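You operate a simulated robot arm through the tools that you are given. There is no shell and no other tool. Be economical: measure what you need, move in short steps, check, and stop when the job is done.

Carry out the task below with a simulated robot arm. There is one attempt and no reset: what you move stays moved.

TASK
Put things in order on the worktop by the window wall. At the end: the pink tea light is on the white paint tray; the yellow tape measure stands on top of the teal notebook; the paint brush with yellow grip stands where the purple paint pot stood; the purple paint pot stands where the yellow tape measure stood; whatever was shut is shut again. Leave all else as you found it, and nothing knocked over.
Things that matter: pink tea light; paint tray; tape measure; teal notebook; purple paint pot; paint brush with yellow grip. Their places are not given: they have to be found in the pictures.

It is judged by the outcome, as a careful person would: the job done as asked, and still so three seconds after it is handed in. It fails if anything else is knocked over, pushed out of place, dropped, spilled or broken.

THE ROBOT
A 7-joint arm with a two-finger parallel gripper, fixed in place. Base frame: the origin is at the foot of the arm, x ahead of it, y to its left, z up; the work surface is at about z = 0. Lengths are in cm, angles in rad, forces in N, time in s.
With the tool pointing down near the work surface it reaches from about 24 to 62 cm from the base axis. Its first joint turns from -1.152 to 1.152 rad. Payload 2.6 kg.
Tool frame: the origin (TCP) lies between the finger pads and is the grasp point; the fingertips stand 3 cm ahead of it; z points along the fingers, y is the line along which they close. The gripper opens to 9.4 cm. The fingers are 2.8 cm wide and 1 cm thick; the gripper's body (5 by 9.6 cm) begins 5.5 cm behind the TCP.
Orientation is that of the tool frame in the base frame, as a unit quaternion [w, x, y, z]. With the fingers straight down and closing along the base's y, the tool's x points along the base's -x, its y along +y and its z along -z.

THE INTERFACE
- The arm moves only by the tool apply_moves. Its argument "commands" is a list of rows, each a list of 7 numbers: the turn, a rotation vector about the tool's x, y, z in rad, then the shift along the tool's x, y, z in mm, then the closure in counts, from 0 (fully open) to 255 (shut). In form: [[ax, ay, az, x, y, z, fingers], ...]. A call has 1 to 12 rows; each row shifts and turns the commanded pose from where the row before left it, along the tool's axes as they then stand. A row lasts 0.2 s, in which the tool goes at most 5 cm and 0.15 rad; a call with a longer step from one row to the next is refused whole, and so is a gripper value outside its range. A pose out of reach is approached as far as the arm can. The call stops where the force on the tool passes 40 N (or 10 N more than at its start, if that is more) or the arm is blocked; 0.2 s more then pass. The fingers move at their own pace (about 7.2 cm/s each) and stop on an object; they squeeze with about 27 N. The grip force told is the motor's: it shows also when the fingers shut on nothing. Time passes only in rows, and 0.2 s behind the last, so rows that do not move let the fingers close. It gives the time, the measured TCP pose, the force on the tool (base axes), the opening and the grip force at its end, in the units of the frame above (readings bear some noise).
- Cameras (640 x 400 px; columns grow to the right, rows downward): "scene" is fixed at [1.57, 42.24, 56.02]; the picture's right is [-0.91, -0.41, 0.00], its down [-0.25, 0.56, -0.79] and it looks along [0.32, -0.72, -0.61] (base axes); focal length 274 px, centre (320, 200). "wrist" rides on the gripper at [-3.7, 0, -5.8] in the tool frame; the picture's right is [0.00, -1.00, 0.00], its down [0.97, 0.00, -0.24] and it looks along [0.24, 0.00, 0.97] (tool axes); focal length 218 px, centre (320, 200).
- camera(camera): a new picture of that camera. No time passes.
- locate(camera, pixels): there is no depth. For up to 12 entries [column, row, z] of the newest picture of that camera ("zoom" is the newest enlarged one), the place [x, y] in the base frame at which the ray of that pixel passes the height z, good to about 0.3 cm. No time passes.
- zoom(camera, box): a new picture of the part [left, top, right, bottom] of that camera's present view, enlarged. No time passes.
- hand_in(): hands the job in; it is judged then, once.

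Work in short steps. Measure before you move; look again where a grasp or a placing could have gone wrong, and mend it. You have 80 turns and 46 pictures in all, those below and enlarged ones among them. Open the gripper and draw the arm clear of the work before you hand the job in, unless the task says otherwise; then end with one line.

The tools are called after "Call:" as a command line: name --pt "numbers of a row" for each row, then --argument value for the rest, lists and objects as JSON in quotes. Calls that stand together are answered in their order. apply_moves: Moves the arm, as the interface text tells. Its arguments: {"type":"object","properties":{"commands":{"type":"array","items":{"type":"array","items":{"type":"number"}}}},"required":["commands"]} The other tools are called the same way: camera (camera) takes a picture; locate (camera, pixels) gives the place at which the rays of pixels pass given heights; zoom (camera, box) takes an enlarged picture of a part of a camera's view; hand_in () hands the job in.

At the start:

```text
clock: 0.0
eef_pos: [21.24, -26.96, 34.33]
ee_rot: [0.001, 0.0, 1.0, 0.0]
contact_force: [0.4, 0.0, 0.0]
width: 9.4
grip_force: 0.0
```

scene: 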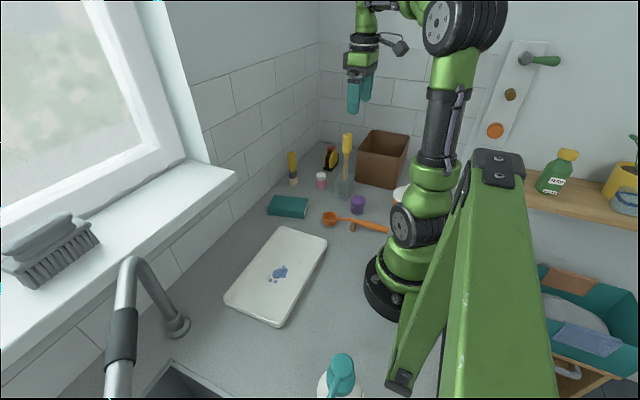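
wrist: 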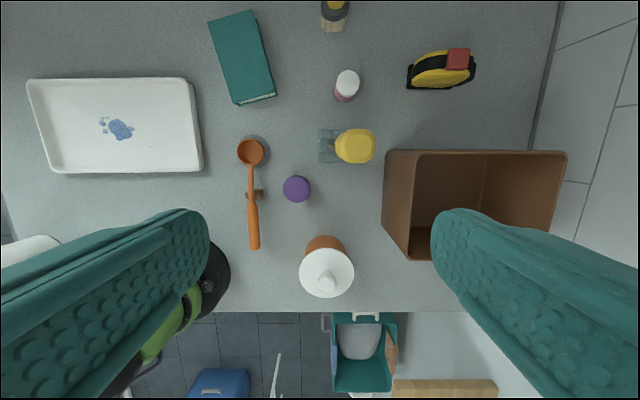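

I'll take enlarged pictures of the work area to identify the things before measuring.

Call:
zoom --camera "scene" --box '[250, 110, 430, 250]'

Call:
zoom --camera "wrist" --box '[200, 0, 580, 300]'

```text
2.86 times, centred on (340, 180) of scene
```

zoom: 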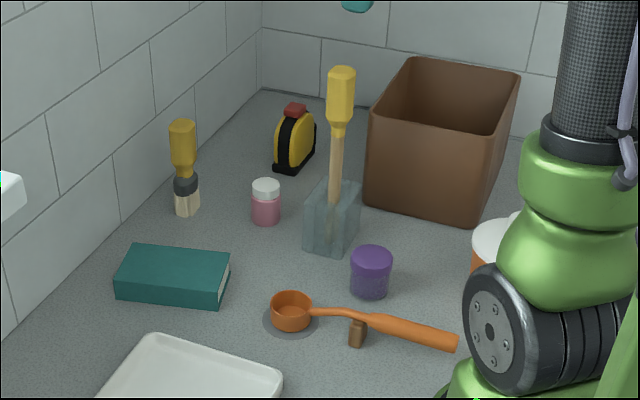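

```text
1.33 times, centred on (390, 150) of wrist
```

zoom: 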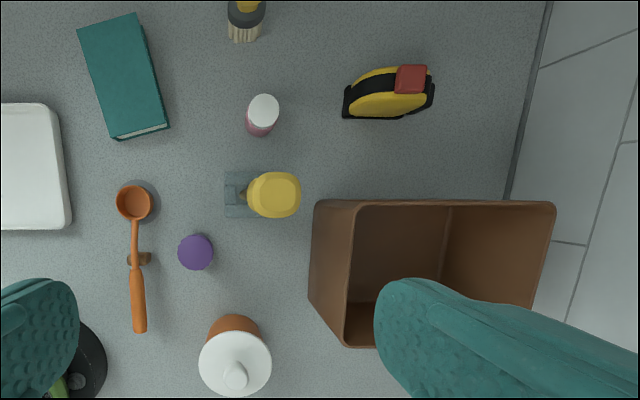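

The pink tea light isn't obvious; it may be in the brown bin or the lidded orange jar. Measuring the visible things first.

Call:
zoom --camera "wrist" --box '[270, 130, 570, 310]'

Call:
locate --camera "wrist" --pixels '[[333, 28, 0], [346, 98, 0], [440, 86, 0], [297, 188, 4], [325, 240, 0], [326, 272, 8], [388, 152, 10], [565, 152, 10], [410, 258, 10], [253, 155, 2], [225, 60, 3], [258, 193, 0]]'

Call:
locate --camera "scene" --pixels '[[293, 184, 0], [321, 187, 0], [330, 168, 0], [357, 212, 0], [343, 196, 0], [288, 214, 0], [275, 275, 1], [384, 186, 0], [352, 231, 0]]'

```text
2.13 times, centred on (420, 220) of wrist
```

zoom: 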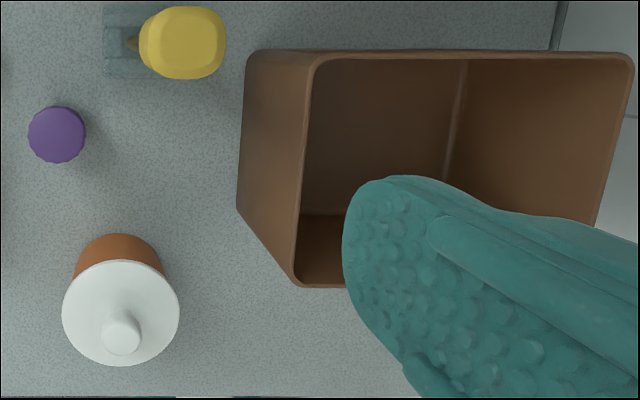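

```text
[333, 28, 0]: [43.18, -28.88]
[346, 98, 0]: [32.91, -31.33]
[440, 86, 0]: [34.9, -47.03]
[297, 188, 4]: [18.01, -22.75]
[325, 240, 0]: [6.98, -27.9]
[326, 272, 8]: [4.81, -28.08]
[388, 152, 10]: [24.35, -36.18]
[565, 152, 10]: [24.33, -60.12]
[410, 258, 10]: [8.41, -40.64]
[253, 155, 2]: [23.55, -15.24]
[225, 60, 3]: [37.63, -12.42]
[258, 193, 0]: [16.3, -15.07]
```

```text
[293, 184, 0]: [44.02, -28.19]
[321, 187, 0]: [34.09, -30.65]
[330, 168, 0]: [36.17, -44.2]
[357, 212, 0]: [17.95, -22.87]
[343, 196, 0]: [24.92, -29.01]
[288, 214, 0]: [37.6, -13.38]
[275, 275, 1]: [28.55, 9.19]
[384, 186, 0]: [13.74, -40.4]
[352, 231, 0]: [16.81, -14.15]
```

Next I'll move over toward the brown bin at the same height to look inside it.

Call:
apply_moves --pt "0 0 0 -20 -40 0 0" --pt "0 0 0 -20 -40 0 0" --pt "0 0 0 0 -40 0 0" --pt "0 0 0 0 -40 0 0"

Call:
camera --camera "wrist"

```text
clock: 1.0
eef_pos: [25.5, -43.0, 34.45]
ee_rot: [0.0, -0.001, 1.0, 0.001]
contact_force: [0.1, 1.1, 0.8]
width: 9.41
grip_force: 0.0
```

```text
40 pictures are left
```

wrist: 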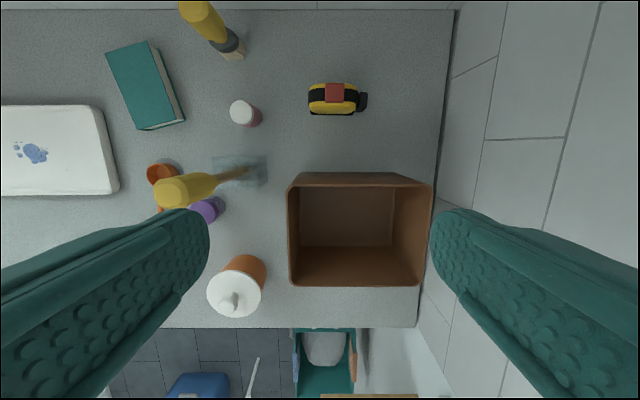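

Call:
zoom --camera "wrist" --box '[270, 150, 450, 300]'

Call:
zoom --camera "wrist" --box '[80, 0, 400, 200]'

```text
2.67 times, centred on (360, 225) of wrist
```

zoom: 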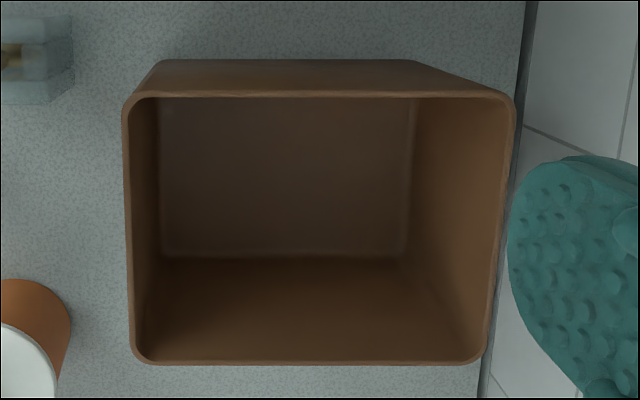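

```text
2.00 times, centred on (240, 100) of wrist
```

zoom: 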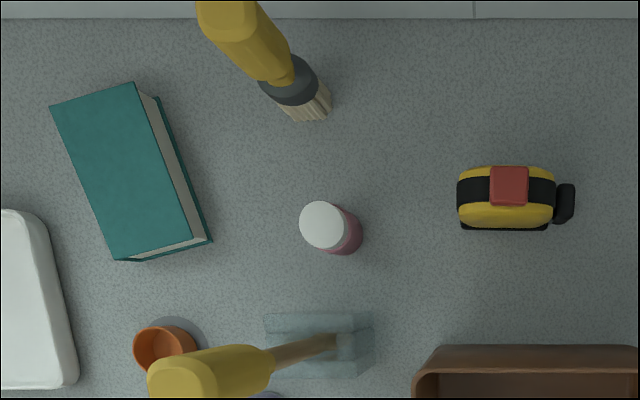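

The bin is empty. Check the rest of the bench from a spot to the left, and the jar position from this picture.

Call:
locate --camera "wrist" --pixels '[[237, 295, 7], [237, 295, 9], [237, 295, 11], [250, 262, 0], [208, 291, 8], [263, 291, 8], [266, 268, 0], [337, 98, 3], [245, 113, 3]]'

Call:
apply_moves --pt "0 0 0 0 45 0 0" --pt "0 0 0 0 45 0 0" --pt "0 0 0 0 45 0 0" --pt "0 0 0 0 45 0 0" --pt "0 0 0 0 45 0 0" --pt "0 0 0 0 45 0 0" --pt "0 0 0 0 45 0 0" --pt "0 0 0 0 45 0 0" --pt "0 0 0 0 45 0 0" --pt "0 0 0 0 45 0 0" --pt "0 0 0 0 45 0 0"

Call:
camera --camera "wrist"

Call:
camera --camera "scene"

```text
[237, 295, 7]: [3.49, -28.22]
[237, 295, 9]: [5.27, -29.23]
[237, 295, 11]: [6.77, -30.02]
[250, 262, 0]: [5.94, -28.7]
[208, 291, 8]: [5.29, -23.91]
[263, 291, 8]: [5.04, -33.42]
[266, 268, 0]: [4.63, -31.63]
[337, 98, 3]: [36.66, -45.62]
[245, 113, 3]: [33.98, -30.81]
```

```text
clock: 3.4
eef_pos: [25.25, 6.7, 34.45]
ee_rot: [0.001, 0.0, 1.0, 0.0]
contact_force: [0.1, -0.2, -0.5]
width: 9.4
grip_force: 0.1
```

```text
37 pictures are left
```

wrist: 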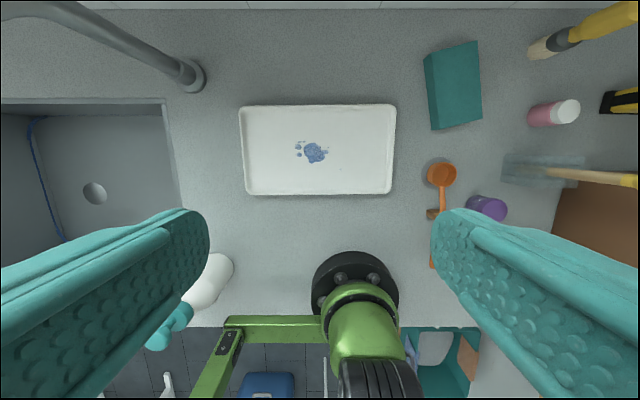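

```text
36 pictures are left
```

scene: 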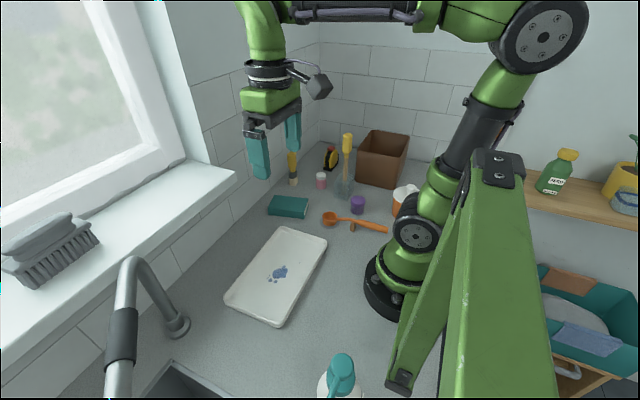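

Call:
zoom --camera "scene" --box '[310, 140, 430, 240]'

Call:
zoom --camera "wrist" --box '[400, 20, 640, 270]'

```text
4.00 times, centred on (370, 190) of scene
```

zoom: 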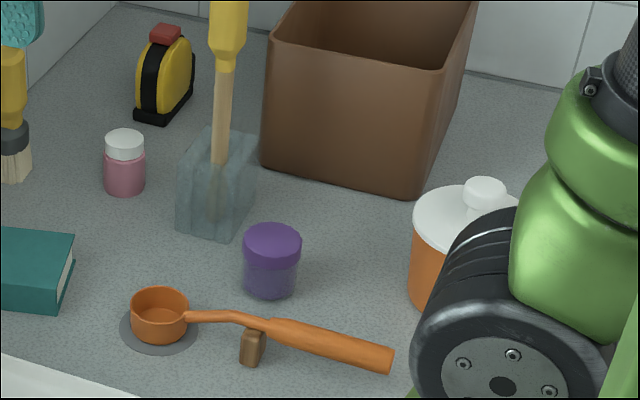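

```text
1.60 times, centred on (520, 145) of wrist
```

zoom: 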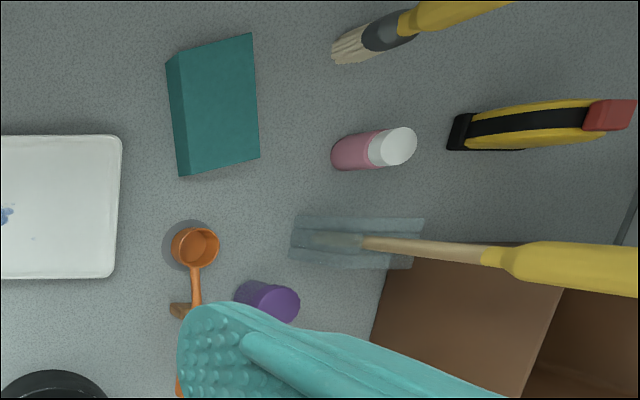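

Call:
locate --camera "scene" --pixels '[[347, 133, 15], [347, 133, 18], [347, 133, 21], [292, 152, 10], [292, 152, 13], [292, 152, 16], [409, 187, 8], [409, 187, 10], [431, 187, 10], [322, 174, 3], [322, 174, 5], [332, 147, 6]]'

Call:
locate --camera "wrist" --pixels '[[487, 205, 4], [565, 110, 5], [540, 50, 0], [436, 122, 0], [428, 57, 3], [475, 45, 3], [481, 119, 3], [434, 129, 3], [245, 107, 2], [396, 107, 2], [392, 194, 2], [248, 194, 2]]'

```text
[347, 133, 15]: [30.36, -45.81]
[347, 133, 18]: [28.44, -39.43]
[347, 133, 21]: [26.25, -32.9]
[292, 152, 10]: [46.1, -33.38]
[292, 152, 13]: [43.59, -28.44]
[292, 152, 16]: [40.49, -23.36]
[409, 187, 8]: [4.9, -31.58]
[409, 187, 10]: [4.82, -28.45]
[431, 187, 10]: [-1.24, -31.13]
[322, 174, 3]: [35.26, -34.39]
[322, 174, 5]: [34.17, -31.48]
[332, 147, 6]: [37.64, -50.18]
```

```text
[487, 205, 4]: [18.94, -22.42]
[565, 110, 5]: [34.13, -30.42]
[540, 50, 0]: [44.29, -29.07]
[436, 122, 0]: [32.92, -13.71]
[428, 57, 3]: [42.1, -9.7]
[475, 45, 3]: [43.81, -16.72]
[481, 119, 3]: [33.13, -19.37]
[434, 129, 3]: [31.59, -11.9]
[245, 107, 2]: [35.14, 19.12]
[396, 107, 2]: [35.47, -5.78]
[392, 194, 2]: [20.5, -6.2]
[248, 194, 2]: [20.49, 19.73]
```

To decide which yellow-handled item is the paint brush, I take a lower tilted view toward the glass holder.

Call:
apply_moves --pt "0 0 0 0 -36 20 0" --pt "0 0 0 0 -36 20 0" --pt "0 0 0 0 -36 20 0" --pt "0 0 0 0 -36 20 0" --pt "0 0 0 0 -36 20 0" --pt "0 0 0 0 0 20 0" --pt "0.15 0 0 0 0 0 0" --pt "0.15 0 0 0 0 0 0" --pt "0.15 0 0 0 0 0 0" --pt "0.15 0 0 0 0 0 0"

Call:
camera --camera "wrist"

```text
clock: 5.6
eef_pos: [25.45, -11.4, 22.43]
ee_rot: [0.001, 0.001, 0.955, -0.296]
contact_force: [-0.6, 0.1, -0.2]
width: 9.41
grip_force: 0.0
```

```text
33 pictures are left
```

wrist: 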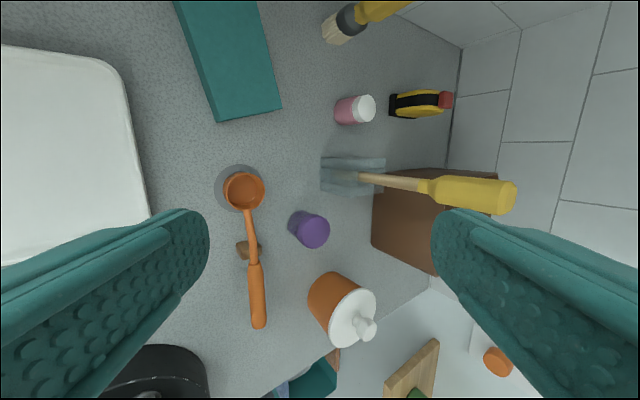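

Call:
zoom --camera "wrist" --box '[280, 130, 440, 250]'

Call:
locate --camera "wrist" --pixels '[[352, 317, 8], [352, 317, 9], [328, 340, 8], [376, 300, 8], [365, 327, 10], [310, 287, 0], [312, 231, 4], [312, 231, 5]]'

```text
3.33 times, centred on (360, 190) of wrist
```

zoom: 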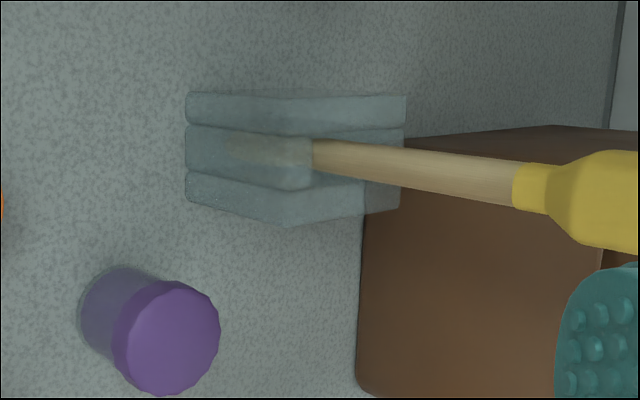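

```text
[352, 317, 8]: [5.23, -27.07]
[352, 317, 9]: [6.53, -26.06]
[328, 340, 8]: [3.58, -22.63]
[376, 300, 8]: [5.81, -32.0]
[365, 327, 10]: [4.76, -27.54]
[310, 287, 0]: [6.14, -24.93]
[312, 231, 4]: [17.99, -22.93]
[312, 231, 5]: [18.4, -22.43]
```

Call:
zoom --camera "scene" --box '[325, 165, 375, 205]'

Call:
zoom --camera "scene" --box '[270, 145, 320, 190]'

```text
10.00 times, centred on (350, 185) of scene
```

zoom: 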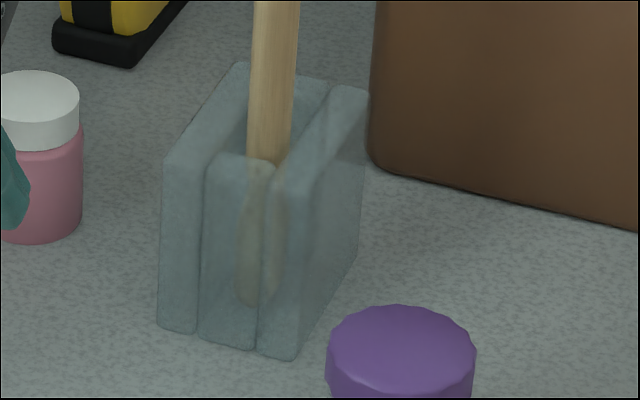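

```text
8.89 times, centred on (295, 168) of scene
```

zoom: 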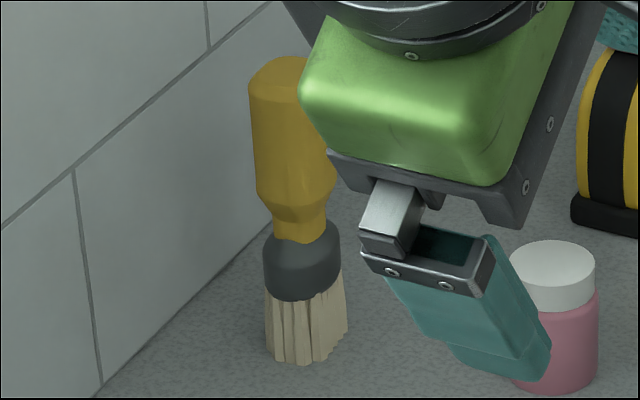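

The free-standing bristled brush is the paint brush; the lidded orange jar (~(5,-28)) is the likely hiding place. Testing reach above it, high up.

Call:
apply_moves --pt "-0.15 0 0 0 0 -20 0" --pt "-0.15 0 0 0 0 -20 0" --pt "-0.15 0 0 0 0 -20 0" --pt "-0.15 0 0 0 0 -10 0" --pt "0 0 0 30 -30 0 0" --pt "0 0 0 40 -30 0 0" --pt "0 0 0 40 -30 0 0" --pt "0 0 0 30 -30 0 0" --pt "0 0 0 30 -20 0 0" --pt "0 0 0 30 0 0 0" --pt "0 0 0 0 0 0 0"

Call:
camera --camera "wrist"

```text
clock: 8.0
eef_pos: [5.35, -22.65, 28.68]
ee_rot: [0.0, -0.001, 1.0, 0.0]
contact_force: [0.5, 0.1, 0.0]
width: 9.38
grip_force: 0.1
```

```text
29 pictures are left
```

wrist: 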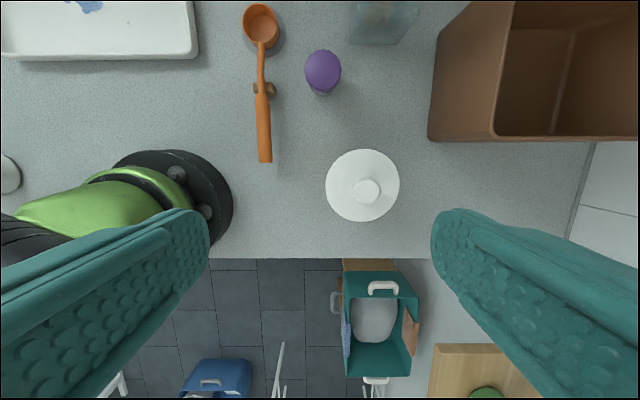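

The arm does reach here. The lid shows at (362,185), knob at (367,191); measuring.

Call:
locate --camera "wrist" --pixels '[[367, 191, 9], [367, 191, 10], [367, 191, 11], [326, 185, 8], [400, 185, 8], [362, 149, 8], [362, 222, 8], [362, 185, 8], [323, 68, 5], [353, 194, 10], [381, 190, 10]]'

Call:
zoom --camera "wrist" --box '[230, 0, 450, 240]'

```text
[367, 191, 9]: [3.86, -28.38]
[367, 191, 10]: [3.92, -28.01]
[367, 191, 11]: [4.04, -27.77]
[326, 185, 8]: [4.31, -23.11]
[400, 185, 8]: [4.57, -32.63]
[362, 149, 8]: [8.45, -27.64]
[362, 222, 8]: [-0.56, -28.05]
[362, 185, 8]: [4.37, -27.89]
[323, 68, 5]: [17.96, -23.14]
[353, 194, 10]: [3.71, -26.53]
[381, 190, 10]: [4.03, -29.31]
```

```text
1.67 times, centred on (340, 120) of wrist
```

zoom: 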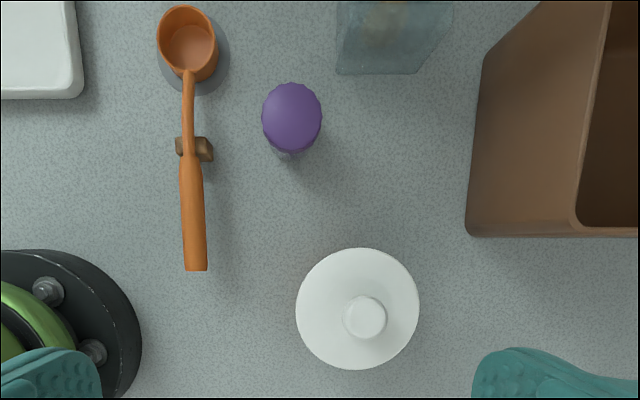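

I'll do the tape measure first. Fly over to it at z≈32 while yawing the tool 90° (so fingers close along x), then look.

Call:
apply_moves --pt "0 0 0 -10 0 -30 0" --pt "0 0 0 -33 -29 0 0" --pt "0 0 0 -33 -29 0 0" --pt "0 0 0 -33 -29 0 0" --pt "0 0 0 -33 -29 0 0" --pt "0 0 0 -33 -29 0 0" --pt "0 0 0 -33 -29 0 0" --pt "0 0 0 -33 -29 0 0" --pt "0 0 0 -33 -27 0 0"

Call:
camera --camera "wrist"

```text
clock: 10.0
eef_pos: [32.08, -43.94, 31.79]
ee_rot: [0.0, 0.0, 1.0, 0.0]
contact_force: [-0.1, -0.5, 0.5]
width: 9.39
grip_force: 0.1
out of reach, approached as far as the arm can: row 9
```

```text
27 pictures are left
```

wrist: 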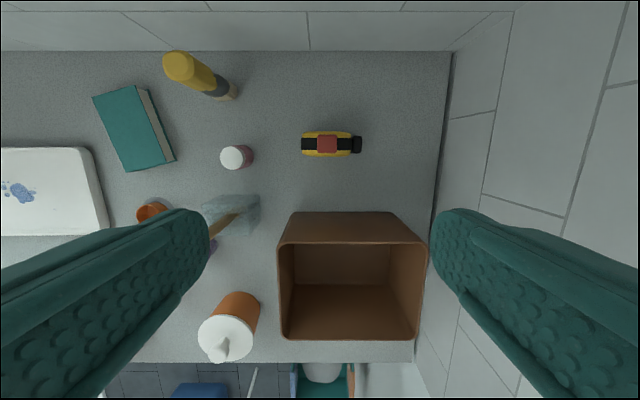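

Call:
zoom --camera "wrist" --box '[270, 100, 400, 180]'

Call:
locate --camera "wrist" --pixels '[[327, 143, 6], [327, 143, 7], [301, 143, 3], [352, 143, 3], [362, 145, 1], [327, 130, 4], [327, 157, 4], [240, 90, 0], [124, 171, 3], [173, 161, 3], [142, 86, 3], [92, 97, 3]]'

```text
4.92 times, centred on (335, 140) of wrist
```

zoom: 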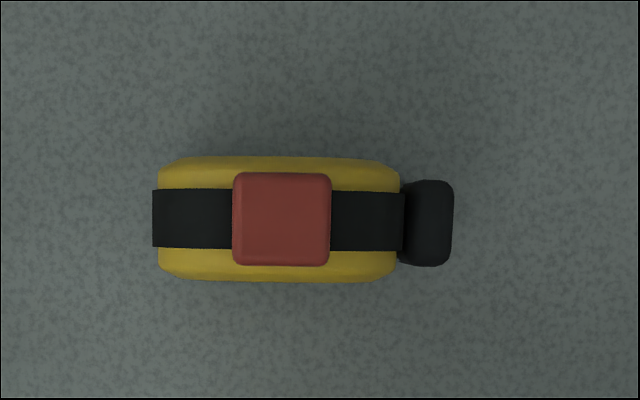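

```text
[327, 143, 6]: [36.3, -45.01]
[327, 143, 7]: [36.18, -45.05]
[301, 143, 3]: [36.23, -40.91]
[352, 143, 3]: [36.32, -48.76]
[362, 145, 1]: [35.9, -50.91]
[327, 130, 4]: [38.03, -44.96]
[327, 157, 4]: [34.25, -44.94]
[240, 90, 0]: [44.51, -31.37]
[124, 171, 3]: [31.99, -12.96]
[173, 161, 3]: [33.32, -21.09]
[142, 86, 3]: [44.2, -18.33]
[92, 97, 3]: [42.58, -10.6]
```

Tape measure body centre ≈(36.2,-45.0), lying along y with hook on −y side. Yaw +90° while descending to z≈14, still clear of it.

Call:
apply_moves --pt "0 0 0.15 0 0 15 0" --pt "0 0 0.15 0 0 15 0" --pt "0 0 0.15 0 0 15 0" --pt "0 0 0.15 0 0 15 0" --pt "0 0 0.15 0 0 15 0" --pt "0 0 0.15 0 0 15 0" --pt "0 0 0.15 0 0 15 0" --pt "0 0 0.15 0 0 15 0" --pt "0 0 0.15 0 0 15 0" --pt "0 0 0.15 0 0 15 0" --pt "0 0 0.0708 0 0 0 0" --pt "0 0 0 0 0 0 0"

Call:
camera --camera "wrist"

```text
clock: 12.6
eef_pos: [32.15, -44.05, 16.9]
ee_rot: [0.0, 0.707, 0.707, 0.0]
contact_force: [-1.3, -0.1, -0.1]
width: 9.39
grip_force: 0.1
```

```text
25 pictures are left
```

wrist: 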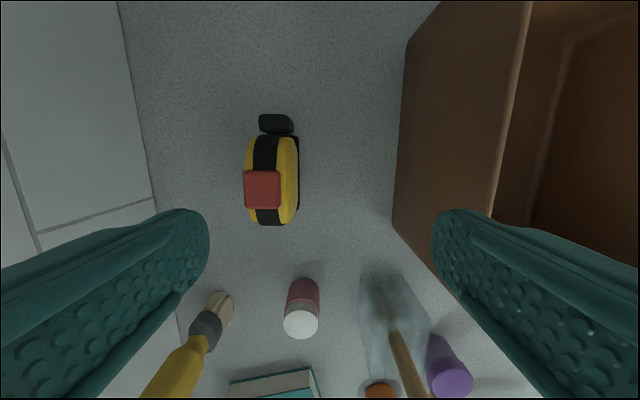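

Call:
locate --camera "wrist" --pixels '[[262, 189, 6], [262, 189, 7], [246, 180, 4], [299, 180, 2], [299, 140, 0], [299, 208, 0], [270, 225, 2], [276, 115, 1], [276, 133, 1]]'

```text
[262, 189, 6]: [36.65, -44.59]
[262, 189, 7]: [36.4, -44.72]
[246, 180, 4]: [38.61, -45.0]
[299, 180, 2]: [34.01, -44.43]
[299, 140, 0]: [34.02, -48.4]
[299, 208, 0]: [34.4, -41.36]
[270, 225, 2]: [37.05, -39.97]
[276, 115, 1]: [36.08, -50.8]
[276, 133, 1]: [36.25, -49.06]
```

Align over (36.3,-44.8) and descend to z≈4, then grip.

Call:
apply_moves --pt "0 0 0 -7 21 0 0" --pt "0 0 0 0 20.5 0 0" --pt "0 0 0 0 0 40 0" --pt "0 0 0 0 0 40 0" --pt "0 0 0 0 0 30 0" --pt "0 0 0 0 0 19 0" --pt "0 0 0 0 0 0 0"

```text
clock: 14.2
eef_pos: [36.19, -44.62, 3.9]
ee_rot: [0.0, 0.707, 0.707, 0.0]
contact_force: [0.4, -0.9, 0.1]
width: 9.4
grip_force: 0.0
```

Call:
apply_moves --pt "0 0 0 0 0 0 255" --pt "0 0 0 0 0 0 255" --pt "0 0 0 0 0 0 255" --pt "0 0 0 0 0 0 255" --pt "0 0 0 0 0 -10 255"

Call:
camera --camera "wrist"

```text
clock: 15.4
eef_pos: [36.27, -44.67, 4.8]
ee_rot: [-0.001, 0.707, 0.707, 0.001]
contact_force: [-0.1, 0.5, -3.1]
width: 3.85
grip_force: 27.3
```

```text
24 pictures are left
```

wrist: 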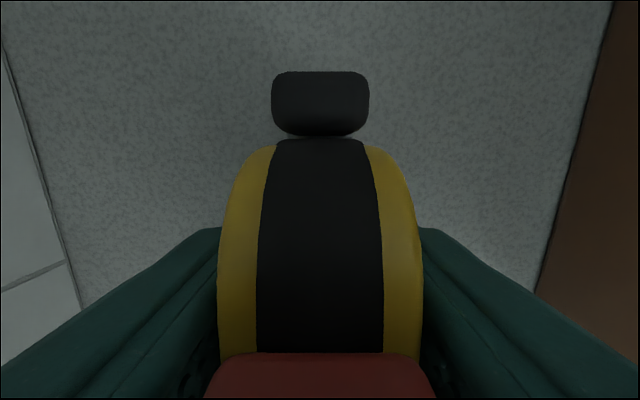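

Gripped (3.85 cm). Lift to z≈22 and carry over toward the notebook, then yaw back to align with the notebook's long axis (~13.5° from x).

Call:
apply_moves --pt "0 0 0 0 0 -43 255" --pt "0 0 0 0 0 -43 255" --pt "0 0 0 0 0 -43 255" --pt "0 0 0 0 0 -43 255" --pt "0 0 0 43 2 0 255" --pt "0 0 0 43 2 0 255" --pt "0 0 0 43 2 0 255" --pt "0 0 0 43 2 0 255" --pt "0 0 0 43 0 0 255" --pt "0 0 0 43 0 0 255" --pt "0 0 0 40 0 0 255" --pt "0 0 0 0 0 0 255"

Call:
apply_moves --pt "0 0 -0.15 0 0 0 255" --pt "0 0 -0.15 0 0 0 255" --pt "0 0 -0.15 0 0 0 255" --pt "0 0 -0.15 0 0 0 255" --pt "0 0 -0.15 0 0 0 255" --pt "0 0 -0.15 0 0 0 255" --pt "0 0 -0.15 0 0 0 255" --pt "0 0 -0.15 0 0 0 255" --pt "0 0 -0.15 0 0 0 255" --pt "0 0 -0.15 0 0 0 255" --pt "0 0 -0.15 0 0 0 255" --pt "0 0 -0.15 0 0 0 255"

Call:
camera --camera "wrist"

Call:
camera --camera "scene"

```text
clock: 18.0
eef_pos: [36.98, -14.79, 22.13]
ee_rot: [0.0, 0.707, 0.707, 0.001]
contact_force: [-1.0, 0.3, -3.4]
width: 3.83
grip_force: 26.9
```

```text
clock: 20.6
eef_pos: [37.16, -14.99, 22.08]
ee_rot: [0.0, -0.116, 0.993, 0.0]
contact_force: [-0.9, 0.5, -2.1]
width: 3.85
grip_force: 27.0
```

```text
23 pictures are left
```

wrist: 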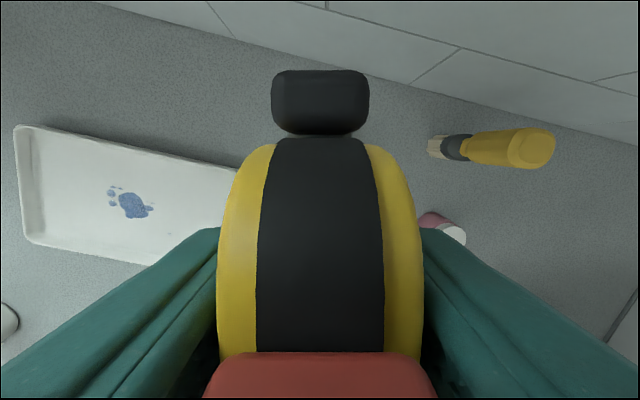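

```text
22 pictures are left
```

scene: 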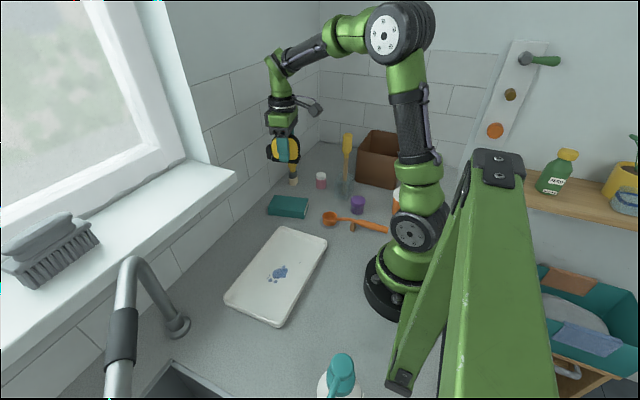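

Call:
zoom --camera "scene" --box '[258, 185, 322, 225]'

```text
10.00 times, centred on (290, 205) of scene
```

zoom: 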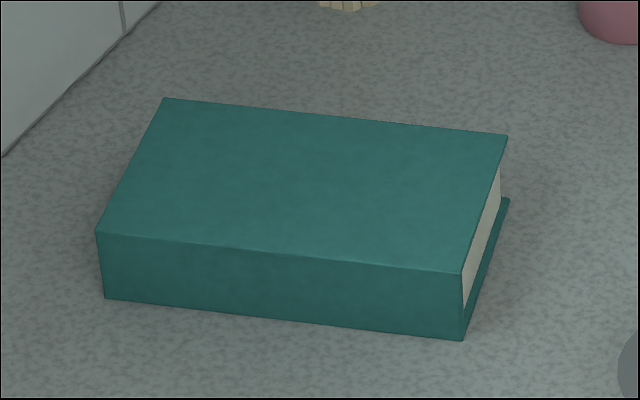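

Call:
locate --camera "zoom" --pixels '[[105, 297, 0], [463, 340, 0], [508, 200, 0], [96, 232, 2.5], [461, 273, 2.5], [507, 136, 2.5], [164, 98, 2.5], [96, 232, 3], [461, 273, 3]]'

```text
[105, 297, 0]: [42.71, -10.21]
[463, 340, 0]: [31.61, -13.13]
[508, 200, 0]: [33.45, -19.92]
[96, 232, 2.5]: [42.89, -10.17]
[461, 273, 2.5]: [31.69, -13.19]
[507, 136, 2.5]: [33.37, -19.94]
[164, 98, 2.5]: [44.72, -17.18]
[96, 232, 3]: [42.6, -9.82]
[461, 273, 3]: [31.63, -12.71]
```

Notebook top z=2.5, centre (38.1,-15.1). Lower the tape measure to TCP z≈6.5.

Call:
apply_moves --pt "0 0 0 0 -3 40 255" --pt "0 0 0 0 0 40 255" --pt "0 0 0 0 0 40 255" --pt "0 0 0 0 0 20 255" --pt "0 0 0 0 0 12 255" --pt "0 0 0 0 0 3 255" --pt "0 0 0 0 0 0 255"

```text
clock: 22.2
eef_pos: [37.1, -15.13, 6.76]
ee_rot: [0.001, -0.114, 0.993, -0.001]
contact_force: [-8.6, 2.7, 19.2]
width: 3.85
grip_force: 27.1
```

Contact felt (19 N). Ease up 2 mm, release and rise.

Call:
apply_moves --pt "0 0 0 0 0 -2 255" --pt "0 0 0 0 0 0 200" --pt "0 0 0 0 0 0 100" --pt "0 0 0 0 0 0 0" --pt "0 0 0 0 0 0 0" --pt "0 0 0 0 0 -30 0" --pt "0 0 0 0 0 -40 0" --pt "0 0 0 0 0 -45 0" --pt "0 0 0 0 0 -45 0" --pt "0 0 0 0 0 -10 0"

Call:
camera --camera "wrist"

Call:
zoom --camera "scene" --box '[250, 140, 410, 240]'

```text
clock: 24.4
eef_pos: [37.21, -15.23, 23.73]
ee_rot: [0.001, -0.115, 0.993, 0.0]
contact_force: [0.5, 0.3, -0.5]
width: 9.38
grip_force: 0.1
```

```text
20 pictures are left
```

wrist: 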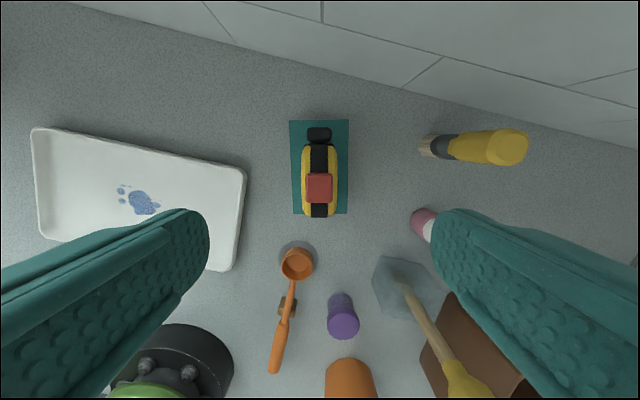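

```text
4.00 times, centred on (330, 190) of scene
```

zoom: 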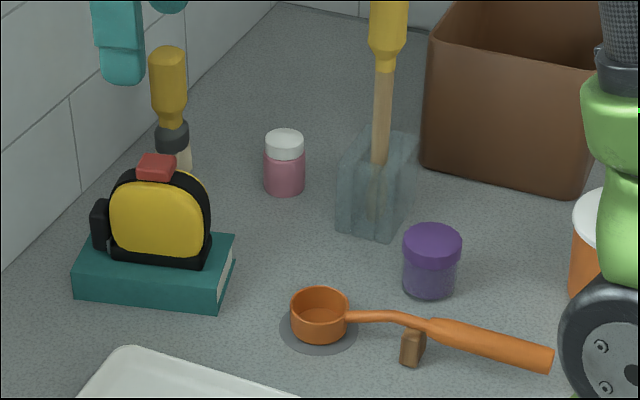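

Tape measure stands well. Now the purple pot at ≈(18,-22.9): go above it with the gripper partly closed (~7 cm opening).

Call:
apply_moves --pt "0 0 0.15 0 0 0 65" --pt "0 0 0.083 0 0 0 65" --pt "0 0 0 40 -16 0 65" --pt "0 0 0 40 -16 0 65" --pt "0 0 0 40 -16 0 65" --pt "0 0 0 40 -16 0 65" --pt "0 0 0 32 -13 30 65" --pt "0 0 0 0 0 30 65" --pt "0 0 0 0 0 0 65"

Call:
camera --camera "wrist"

```text
clock: 26.4
eef_pos: [17.89, -22.83, 17.97]
ee_rot: [0.0, 0.002, 1.0, 0.0]
contact_force: [0.7, 0.8, -0.7]
width: 7.01
grip_force: 0.1
```

```text
18 pictures are left
```

wrist: 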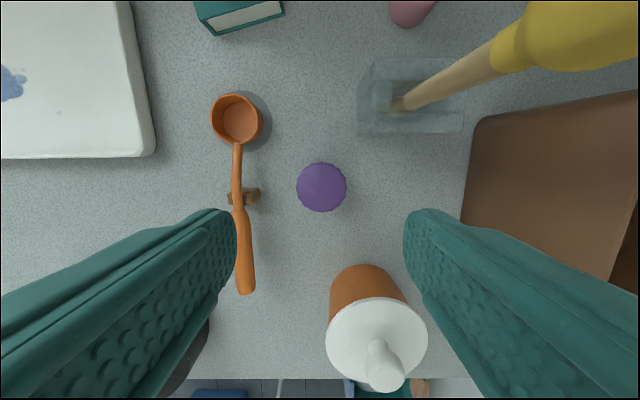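

Call:
locate --camera "wrist" --pixels '[[322, 188, 5], [322, 188, 4.5], [296, 188, 5], [347, 188, 5], [365, 95, 4], [378, 331, 8], [385, 370, 10], [245, 292, 1], [242, 210, 1], [360, 133, 0], [462, 133, 0]]'

```text
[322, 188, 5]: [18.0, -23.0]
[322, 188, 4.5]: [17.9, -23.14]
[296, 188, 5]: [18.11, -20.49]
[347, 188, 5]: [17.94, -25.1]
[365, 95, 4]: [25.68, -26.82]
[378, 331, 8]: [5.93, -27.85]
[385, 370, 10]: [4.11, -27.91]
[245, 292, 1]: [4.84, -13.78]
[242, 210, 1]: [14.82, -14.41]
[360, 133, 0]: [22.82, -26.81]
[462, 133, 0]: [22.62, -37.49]
```

Call:
apply_moves --pt "0 0 0 -1 -1 40 65" --pt "0 0 0 0 0 40 65" --pt "0 0 0 0 0 40 65" --pt "0 0 0 0 0 21 65" --pt "0 0 0 0 0 0 65" --pt "0 0 0 0 0 0 255" --pt "0 0 0 0 0 0 255" --pt "0 0 0 0 0 0 255" --pt "0 0 0 0 0 0 255"

```text
clock: 28.4
eef_pos: [18.02, -22.95, 3.73]
ee_rot: [0.0, 0.002, 1.0, 0.0]
contact_force: [-0.2, 0.8, -0.8]
width: 4.41
grip_force: 26.9
```

Gripped pot (4.4 cm). Lift to ~32, cross over above the tall tool (≤~22), then go down near the tape measure's old spot.

Call:
apply_moves --pt "0 0 0 0 0 -40 255" --pt "0 0 0 0 0 -48 255" --pt "0 0 0 0 0 -48 255" --pt "0 0 0 0 0 -48 255" --pt "0 0 0 0 0 -48 255" --pt "0 0 0 0 0 -48 255" --pt "0 0 0 0 0 0 255" --pt "0 0 0 -29 -32 0 255" --pt "0 0 0 -29 -32 0 255" --pt "0 0 0 -29 -32 0 255" --pt "0 0 0 -29 -32 0 255" --pt "0 0 0 -29 -32 0 255"

Call:
apply_moves --pt "0 0 0 0 0 40 255" --pt "0 0 0 0 0 40 255" --pt "0 0 0 -18 -30 40 255" --pt "0 0 0 -18 -30 40 255" --pt "0 0 0 0 0 40 255" --pt "0 0 0 0 0 40 255" --pt "0 0 0 0 0 0 255"

```text
clock: 31.0
eef_pos: [32.36, -39.07, 31.71]
ee_rot: [0.0, 0.002, 1.0, 0.001]
contact_force: [0.0, -1.0, 0.7]
width: 4.41
grip_force: 26.9
```

```text
refused: row 3 steps farther than a row can; nothing moved
```

Call:
apply_moves --pt "0 0 0 0 0 40 255" --pt "0 0 0 0 0 40 255" --pt "0 0 0 -13 -20 35 255" --pt "0 0 0 -13 -20 35 255" --pt "0 0 0 -13 -20 35 255" --pt "0 0 0 0 0 40 255" --pt "0 0 0 0 0 0 255"

```text
clock: 32.6
eef_pos: [36.32, -44.92, 9.14]
ee_rot: [0.0, 0.003, 1.0, -0.001]
contact_force: [-0.9, -0.4, 0.1]
width: 4.42
grip_force: 26.7
```

Lower to z≈3.85 and release.

Call:
apply_moves --pt "0 0 0 0 -2 30 255" --pt "0 0 0 0 0 18 255" --pt "0 0 0 0 0 4 255" --pt "0 0 0 0 0 0 255"

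```text
clock: 33.6
eef_pos: [36.32, -45.25, 4.0]
ee_rot: [0.0, 0.001, 1.0, 0.0]
contact_force: [-1.1, 0.7, -0.6]
width: 4.39
grip_force: 27.3
```

Call:
apply_moves --pt "0 0 0 0 0 2 255" --pt "0 0 0 0 0 0 200" --pt "0 0 0 0 0 0 100" --pt "0 0 0 0 0 0 40" --pt "0 0 0 0 0 0 40" --pt "0 0 0 0 0 -35 40" --pt "0 0 0 0 0 -45 40" --pt "0 0 0 0 0 -45 40" --pt "0 0 0 10 10 -45 40" --pt "0 0 0 0 0 0 40"

Call:
camera --camera "wrist"

```text
clock: 35.8
eef_pos: [35.41, -44.25, 20.91]
ee_rot: [-0.001, 0.002, 1.0, 0.001]
contact_force: [0.3, -0.6, 0.1]
width: 7.92
grip_force: 0.0
```

```text
17 pictures are left
```

wrist: 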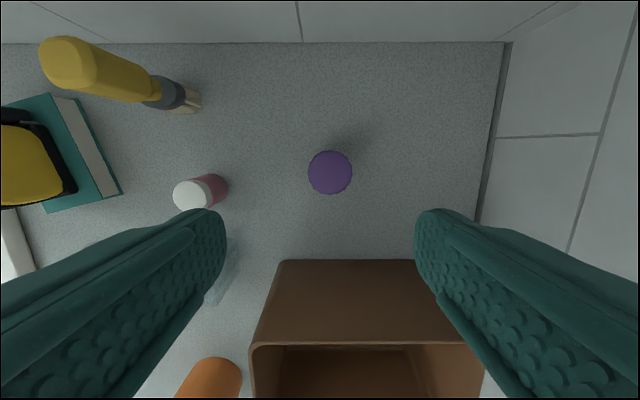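

Pot is upright at the spot. Now to the jar: rise and travel to above (4,-28.2), then look.

Call:
apply_moves --pt "0 0 0 22 32 -25 110" --pt "0 0 0 22 32 -25 110" --pt "0 0 0 0 0 -45 110" --pt "0 0 0 0 0 -15 110" --pt "0 0 0 45 16 0 110" --pt "0 0 0 45 16 0 110" --pt "0 0 0 45 16 0 110" --pt "0 0 0 45 16 0 110" --pt "0 0 0 45 16 0 110" --pt "0 0 0 45 16 0 110" --pt "0 0 0 0 0 0 110"

Call:
apply_moves --pt "0 0 0 0 0 40 110" --pt "0 0 0 0 0 40 110" --pt "0 0 0 0 0 40 110" --pt "0 0 0 0 0 0 110"

Call:
camera --camera "wrist"

```text
clock: 38.2
eef_pos: [3.98, -28.08, 31.88]
ee_rot: [0.0, 0.002, 1.0, 0.0]
contact_force: [-0.4, -0.4, 0.2]
width: 5.36
grip_force: 0.0
```

```text
clock: 39.2
eef_pos: [3.81, -27.88, 19.72]
ee_rot: [0.0, 0.002, 1.0, 0.0]
contact_force: [-0.8, -0.5, 0.5]
width: 5.34
grip_force: 0.1
```

```text
16 pictures are left
```

wrist: 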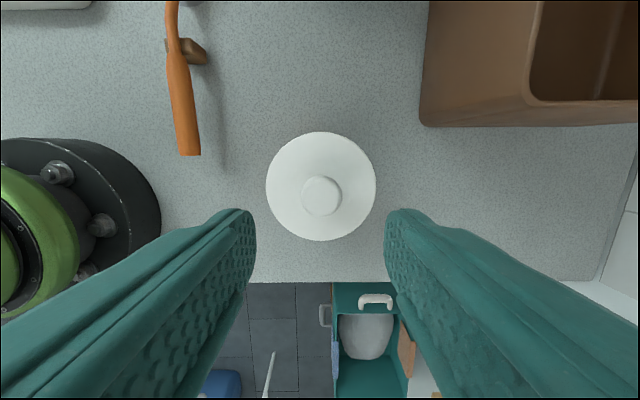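

Call:
locate --camera "wrist" --pixels '[[322, 196, 9], [322, 196, 10], [321, 186, 6], [321, 186, 8], [266, 186, 7], [376, 186, 7], [302, 196, 9.5], [342, 196, 9.5]]'

```text
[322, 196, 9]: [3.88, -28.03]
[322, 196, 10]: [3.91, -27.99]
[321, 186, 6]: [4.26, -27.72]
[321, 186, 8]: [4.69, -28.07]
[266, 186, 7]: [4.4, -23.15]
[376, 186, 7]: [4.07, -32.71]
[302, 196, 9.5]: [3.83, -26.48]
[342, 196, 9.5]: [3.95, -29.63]
```

Axis at (4.0,-28.0). Descend to z≈10.2 in slowing steps.

Call:
apply_moves --pt "0 0 0 -2 -1 35 110" --pt "0 0 0 0 0 30 110" --pt "0 0 0 0 0 15 110" --pt "0 0 0 0 0 10 110" --pt "0 0 0 0 0 5 110" --pt "0 0 0 0 0 0 110"

Call:
camera --camera "wrist"

```text
clock: 40.4
eef_pos: [4.1, -28.23, 10.74]
ee_rot: [0.001, 0.003, 1.0, 0.001]
contact_force: [-2.9, 5.5, 15.0]
width: 5.35
grip_force: 0.0
stopped in row 6: the force on the tool passed its limit (the readings are from after the stop); the commanded pose is now the measured one
```

```text
15 pictures are left
```

wrist: 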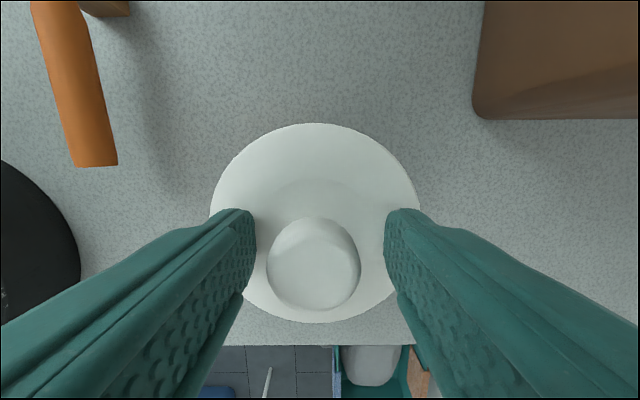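

Tips touched the lid (top z≈7.7). Back off 4 mm, shift 2 mm to +y, and close on the knob.

Call:
apply_moves --pt "0 0 0 0 0 -4 110" --pt "0 0 0 0 2.3 0 110" --pt "0 0 0 0 0 0 255" --pt "0 0 0 0 0 0 255" --pt "0 0 0 0 0 0 255" --pt "0 0 0 0 0 0 255"

```text
clock: 41.8
eef_pos: [4.02, -28.09, 10.98]
ee_rot: [0.003, 0.003, 1.0, 0.0]
contact_force: [0.2, 0.2, 1.5]
width: 2.7
grip_force: 27.2
```

Call:
apply_moves --pt "0 0 0 0 0 -10 255" --pt "0 0 0 0 0 -20 255" --pt "0 0 0 0 0 -30 255" --pt "0 0 0 0 0 -30 255" --pt "0 0 0 0 0 0 255"

Call:
camera --camera "scene"

```text
clock: 43.0
eef_pos: [4.28, -28.04, 20.07]
ee_rot: [0.002, 0.003, 1.0, 0.0]
contact_force: [0.2, -0.1, -2.0]
width: 2.66
grip_force: 27.4
```

```text
14 pictures are left
```

scene: 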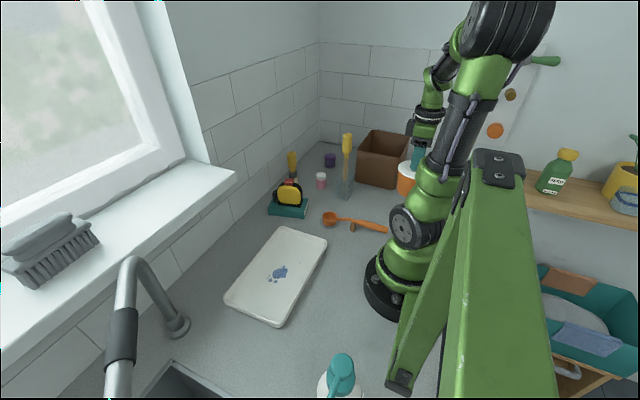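

Lid is off. Carry it to the empty spot (15.5,-22.3) and lower.

Call:
apply_moves --pt "0 0 0 -38 19 0 255" --pt "0 0 0 -38 19 0 255" --pt "0 0 0 -37 19 0 255" --pt "0 0 0 0 0 45 255" --pt "0 0 0 0 0 45 255" --pt "0 0 0 0 0 30 255" --pt "0 0 0 0 0 10 255" --pt "0 0 0 0 0 8 255" --pt "0 0 0 0 0 5 255" --pt "0 0 0 0 0 5 255" --pt "0 0 0 0 0 5 255" --pt "0 0 0 0 0 5 255"

```text
clock: 44.3
eef_pos: [15.64, -22.29, 10.6]
ee_rot: [0.007, 0.007, 1.0, 0.002]
contact_force: [-7.2, 8.8, 29.4]
width: 2.82
grip_force: 26.6
stopped in row 6: the force on the tool passed its limit (the readings are from after the stop); the commanded pose is now the measured one
```

Contact at z≈10.6 — perhaps the whole jar came along. Look.

Call:
zoom --camera "scene" --box '[310, 140, 430, 240]'

Call:
camera --camera "wrist"

```text
4.00 times, centred on (370, 190) of scene
```

zoom: 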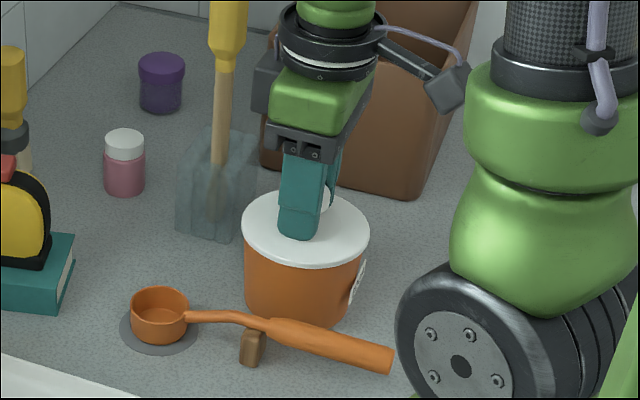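

```text
12 pictures are left
```

wrist: 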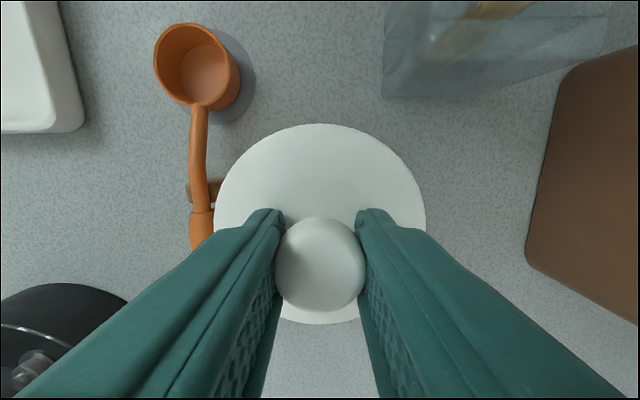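

The whole jar came up with the lid, so the lid holds (maybe a twist lid). There is a label on its side; look closely.

Call:
zoom --camera "scene" --box '[360, 185, 408, 225]'

```text
10.00 times, centred on (384, 205) of scene
```

zoom: 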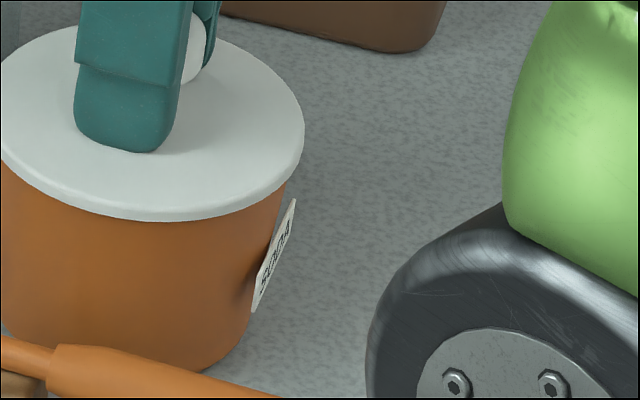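

No mechanism info there. Try a twist: hold the knob with light downward press and turn counter-clockwise (seen from above).

Call:
apply_moves --pt "0 0 -0.15 0 0 0 255" --pt "0 0 -0.15 0 0 0 255" --pt "0 0 -0.15 0 0 0 255" --pt "0 0 -0.15 0 0 0 255" --pt "0 0 -0.15 0 0 0 255" --pt "0 0 -0.15 0 0 0 255" --pt "0 0 -0.15 0 0 0 255" --pt "0 0 -0.15 0 0 0 255" --pt "0 0 0 0 0 0 255"

Call:
zoom --camera "scene" --box '[310, 140, 430, 240]'

```text
clock: 46.3
eef_pos: [15.6, -22.41, 10.63]
ee_rot: [0.005, -0.56, 0.829, -0.003]
contact_force: [1.5, 4.9, 40.5]
width: 2.73
grip_force: 27.1
```

```text
4.00 times, centred on (370, 190) of scene
```

zoom: 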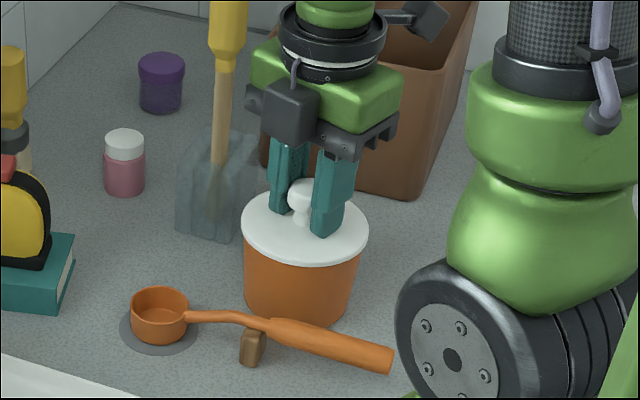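

The jar turned with the lid (label went out of view), so it isn't a simple loose lid. I'll lift slightly and rotate it clockwise so the label faces the camera, to read what it is.

Call:
apply_moves --pt "0 0 0 0 0 -10 255" --pt "0 0 0 0 0 -10 255" --pt "0 0 0.15 0 0 0 255" --pt "0 0 0.15 0 0 0 255" --pt "0 0 0.15 0 0 0 255" --pt "0 0 0.15 0 0 0 255" --pt "0 0 0.15 0 0 0 255" --pt "0 0 0.15 0 0 0 255" --pt "0 0 0.15 0 0 0 255" --pt "0 0 0.15 0 0 0 255" --pt "0 0 0.15 0 0 0 255" --pt "0 0 0.15 0 0 0 255"

Call:
apply_moves --pt "0 0 0.15 0 0 0 255" --pt "0 0 0.15 0 0 0 255" --pt "0 0 0.15 0 0 0 255" --pt "0 0 0.15 0 0 0 255" --pt "0 0 0.15 0 0 0 255" --pt "0 0 0 0 0 0 255"

Call:
zoom --camera "scene" --box '[335, 165, 407, 225]'

```text
clock: 48.9
eef_pos: [15.54, -22.37, 12.61]
ee_rot: [0.004, 0.158, 0.987, 0.003]
contact_force: [0.4, 0.4, -1.6]
width: 2.71
grip_force: 27.4
```

```text
clock: 50.3
eef_pos: [15.57, -22.37, 12.61]
ee_rot: [0.003, 0.508, 0.861, 0.004]
contact_force: [-0.4, -0.3, -1.8]
width: 2.72
grip_force: 27.0
```

```text
6.67 times, centred on (371, 195) of scene
```

zoom: 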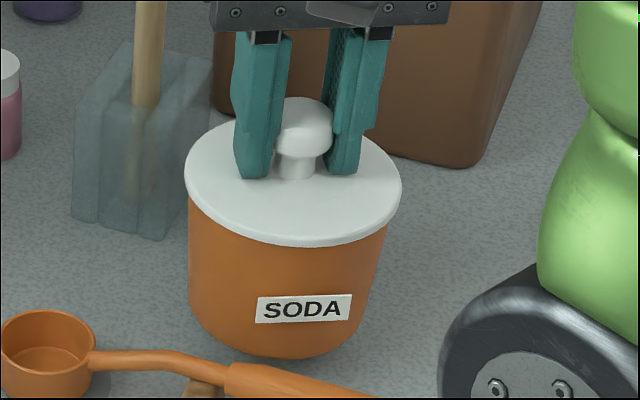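

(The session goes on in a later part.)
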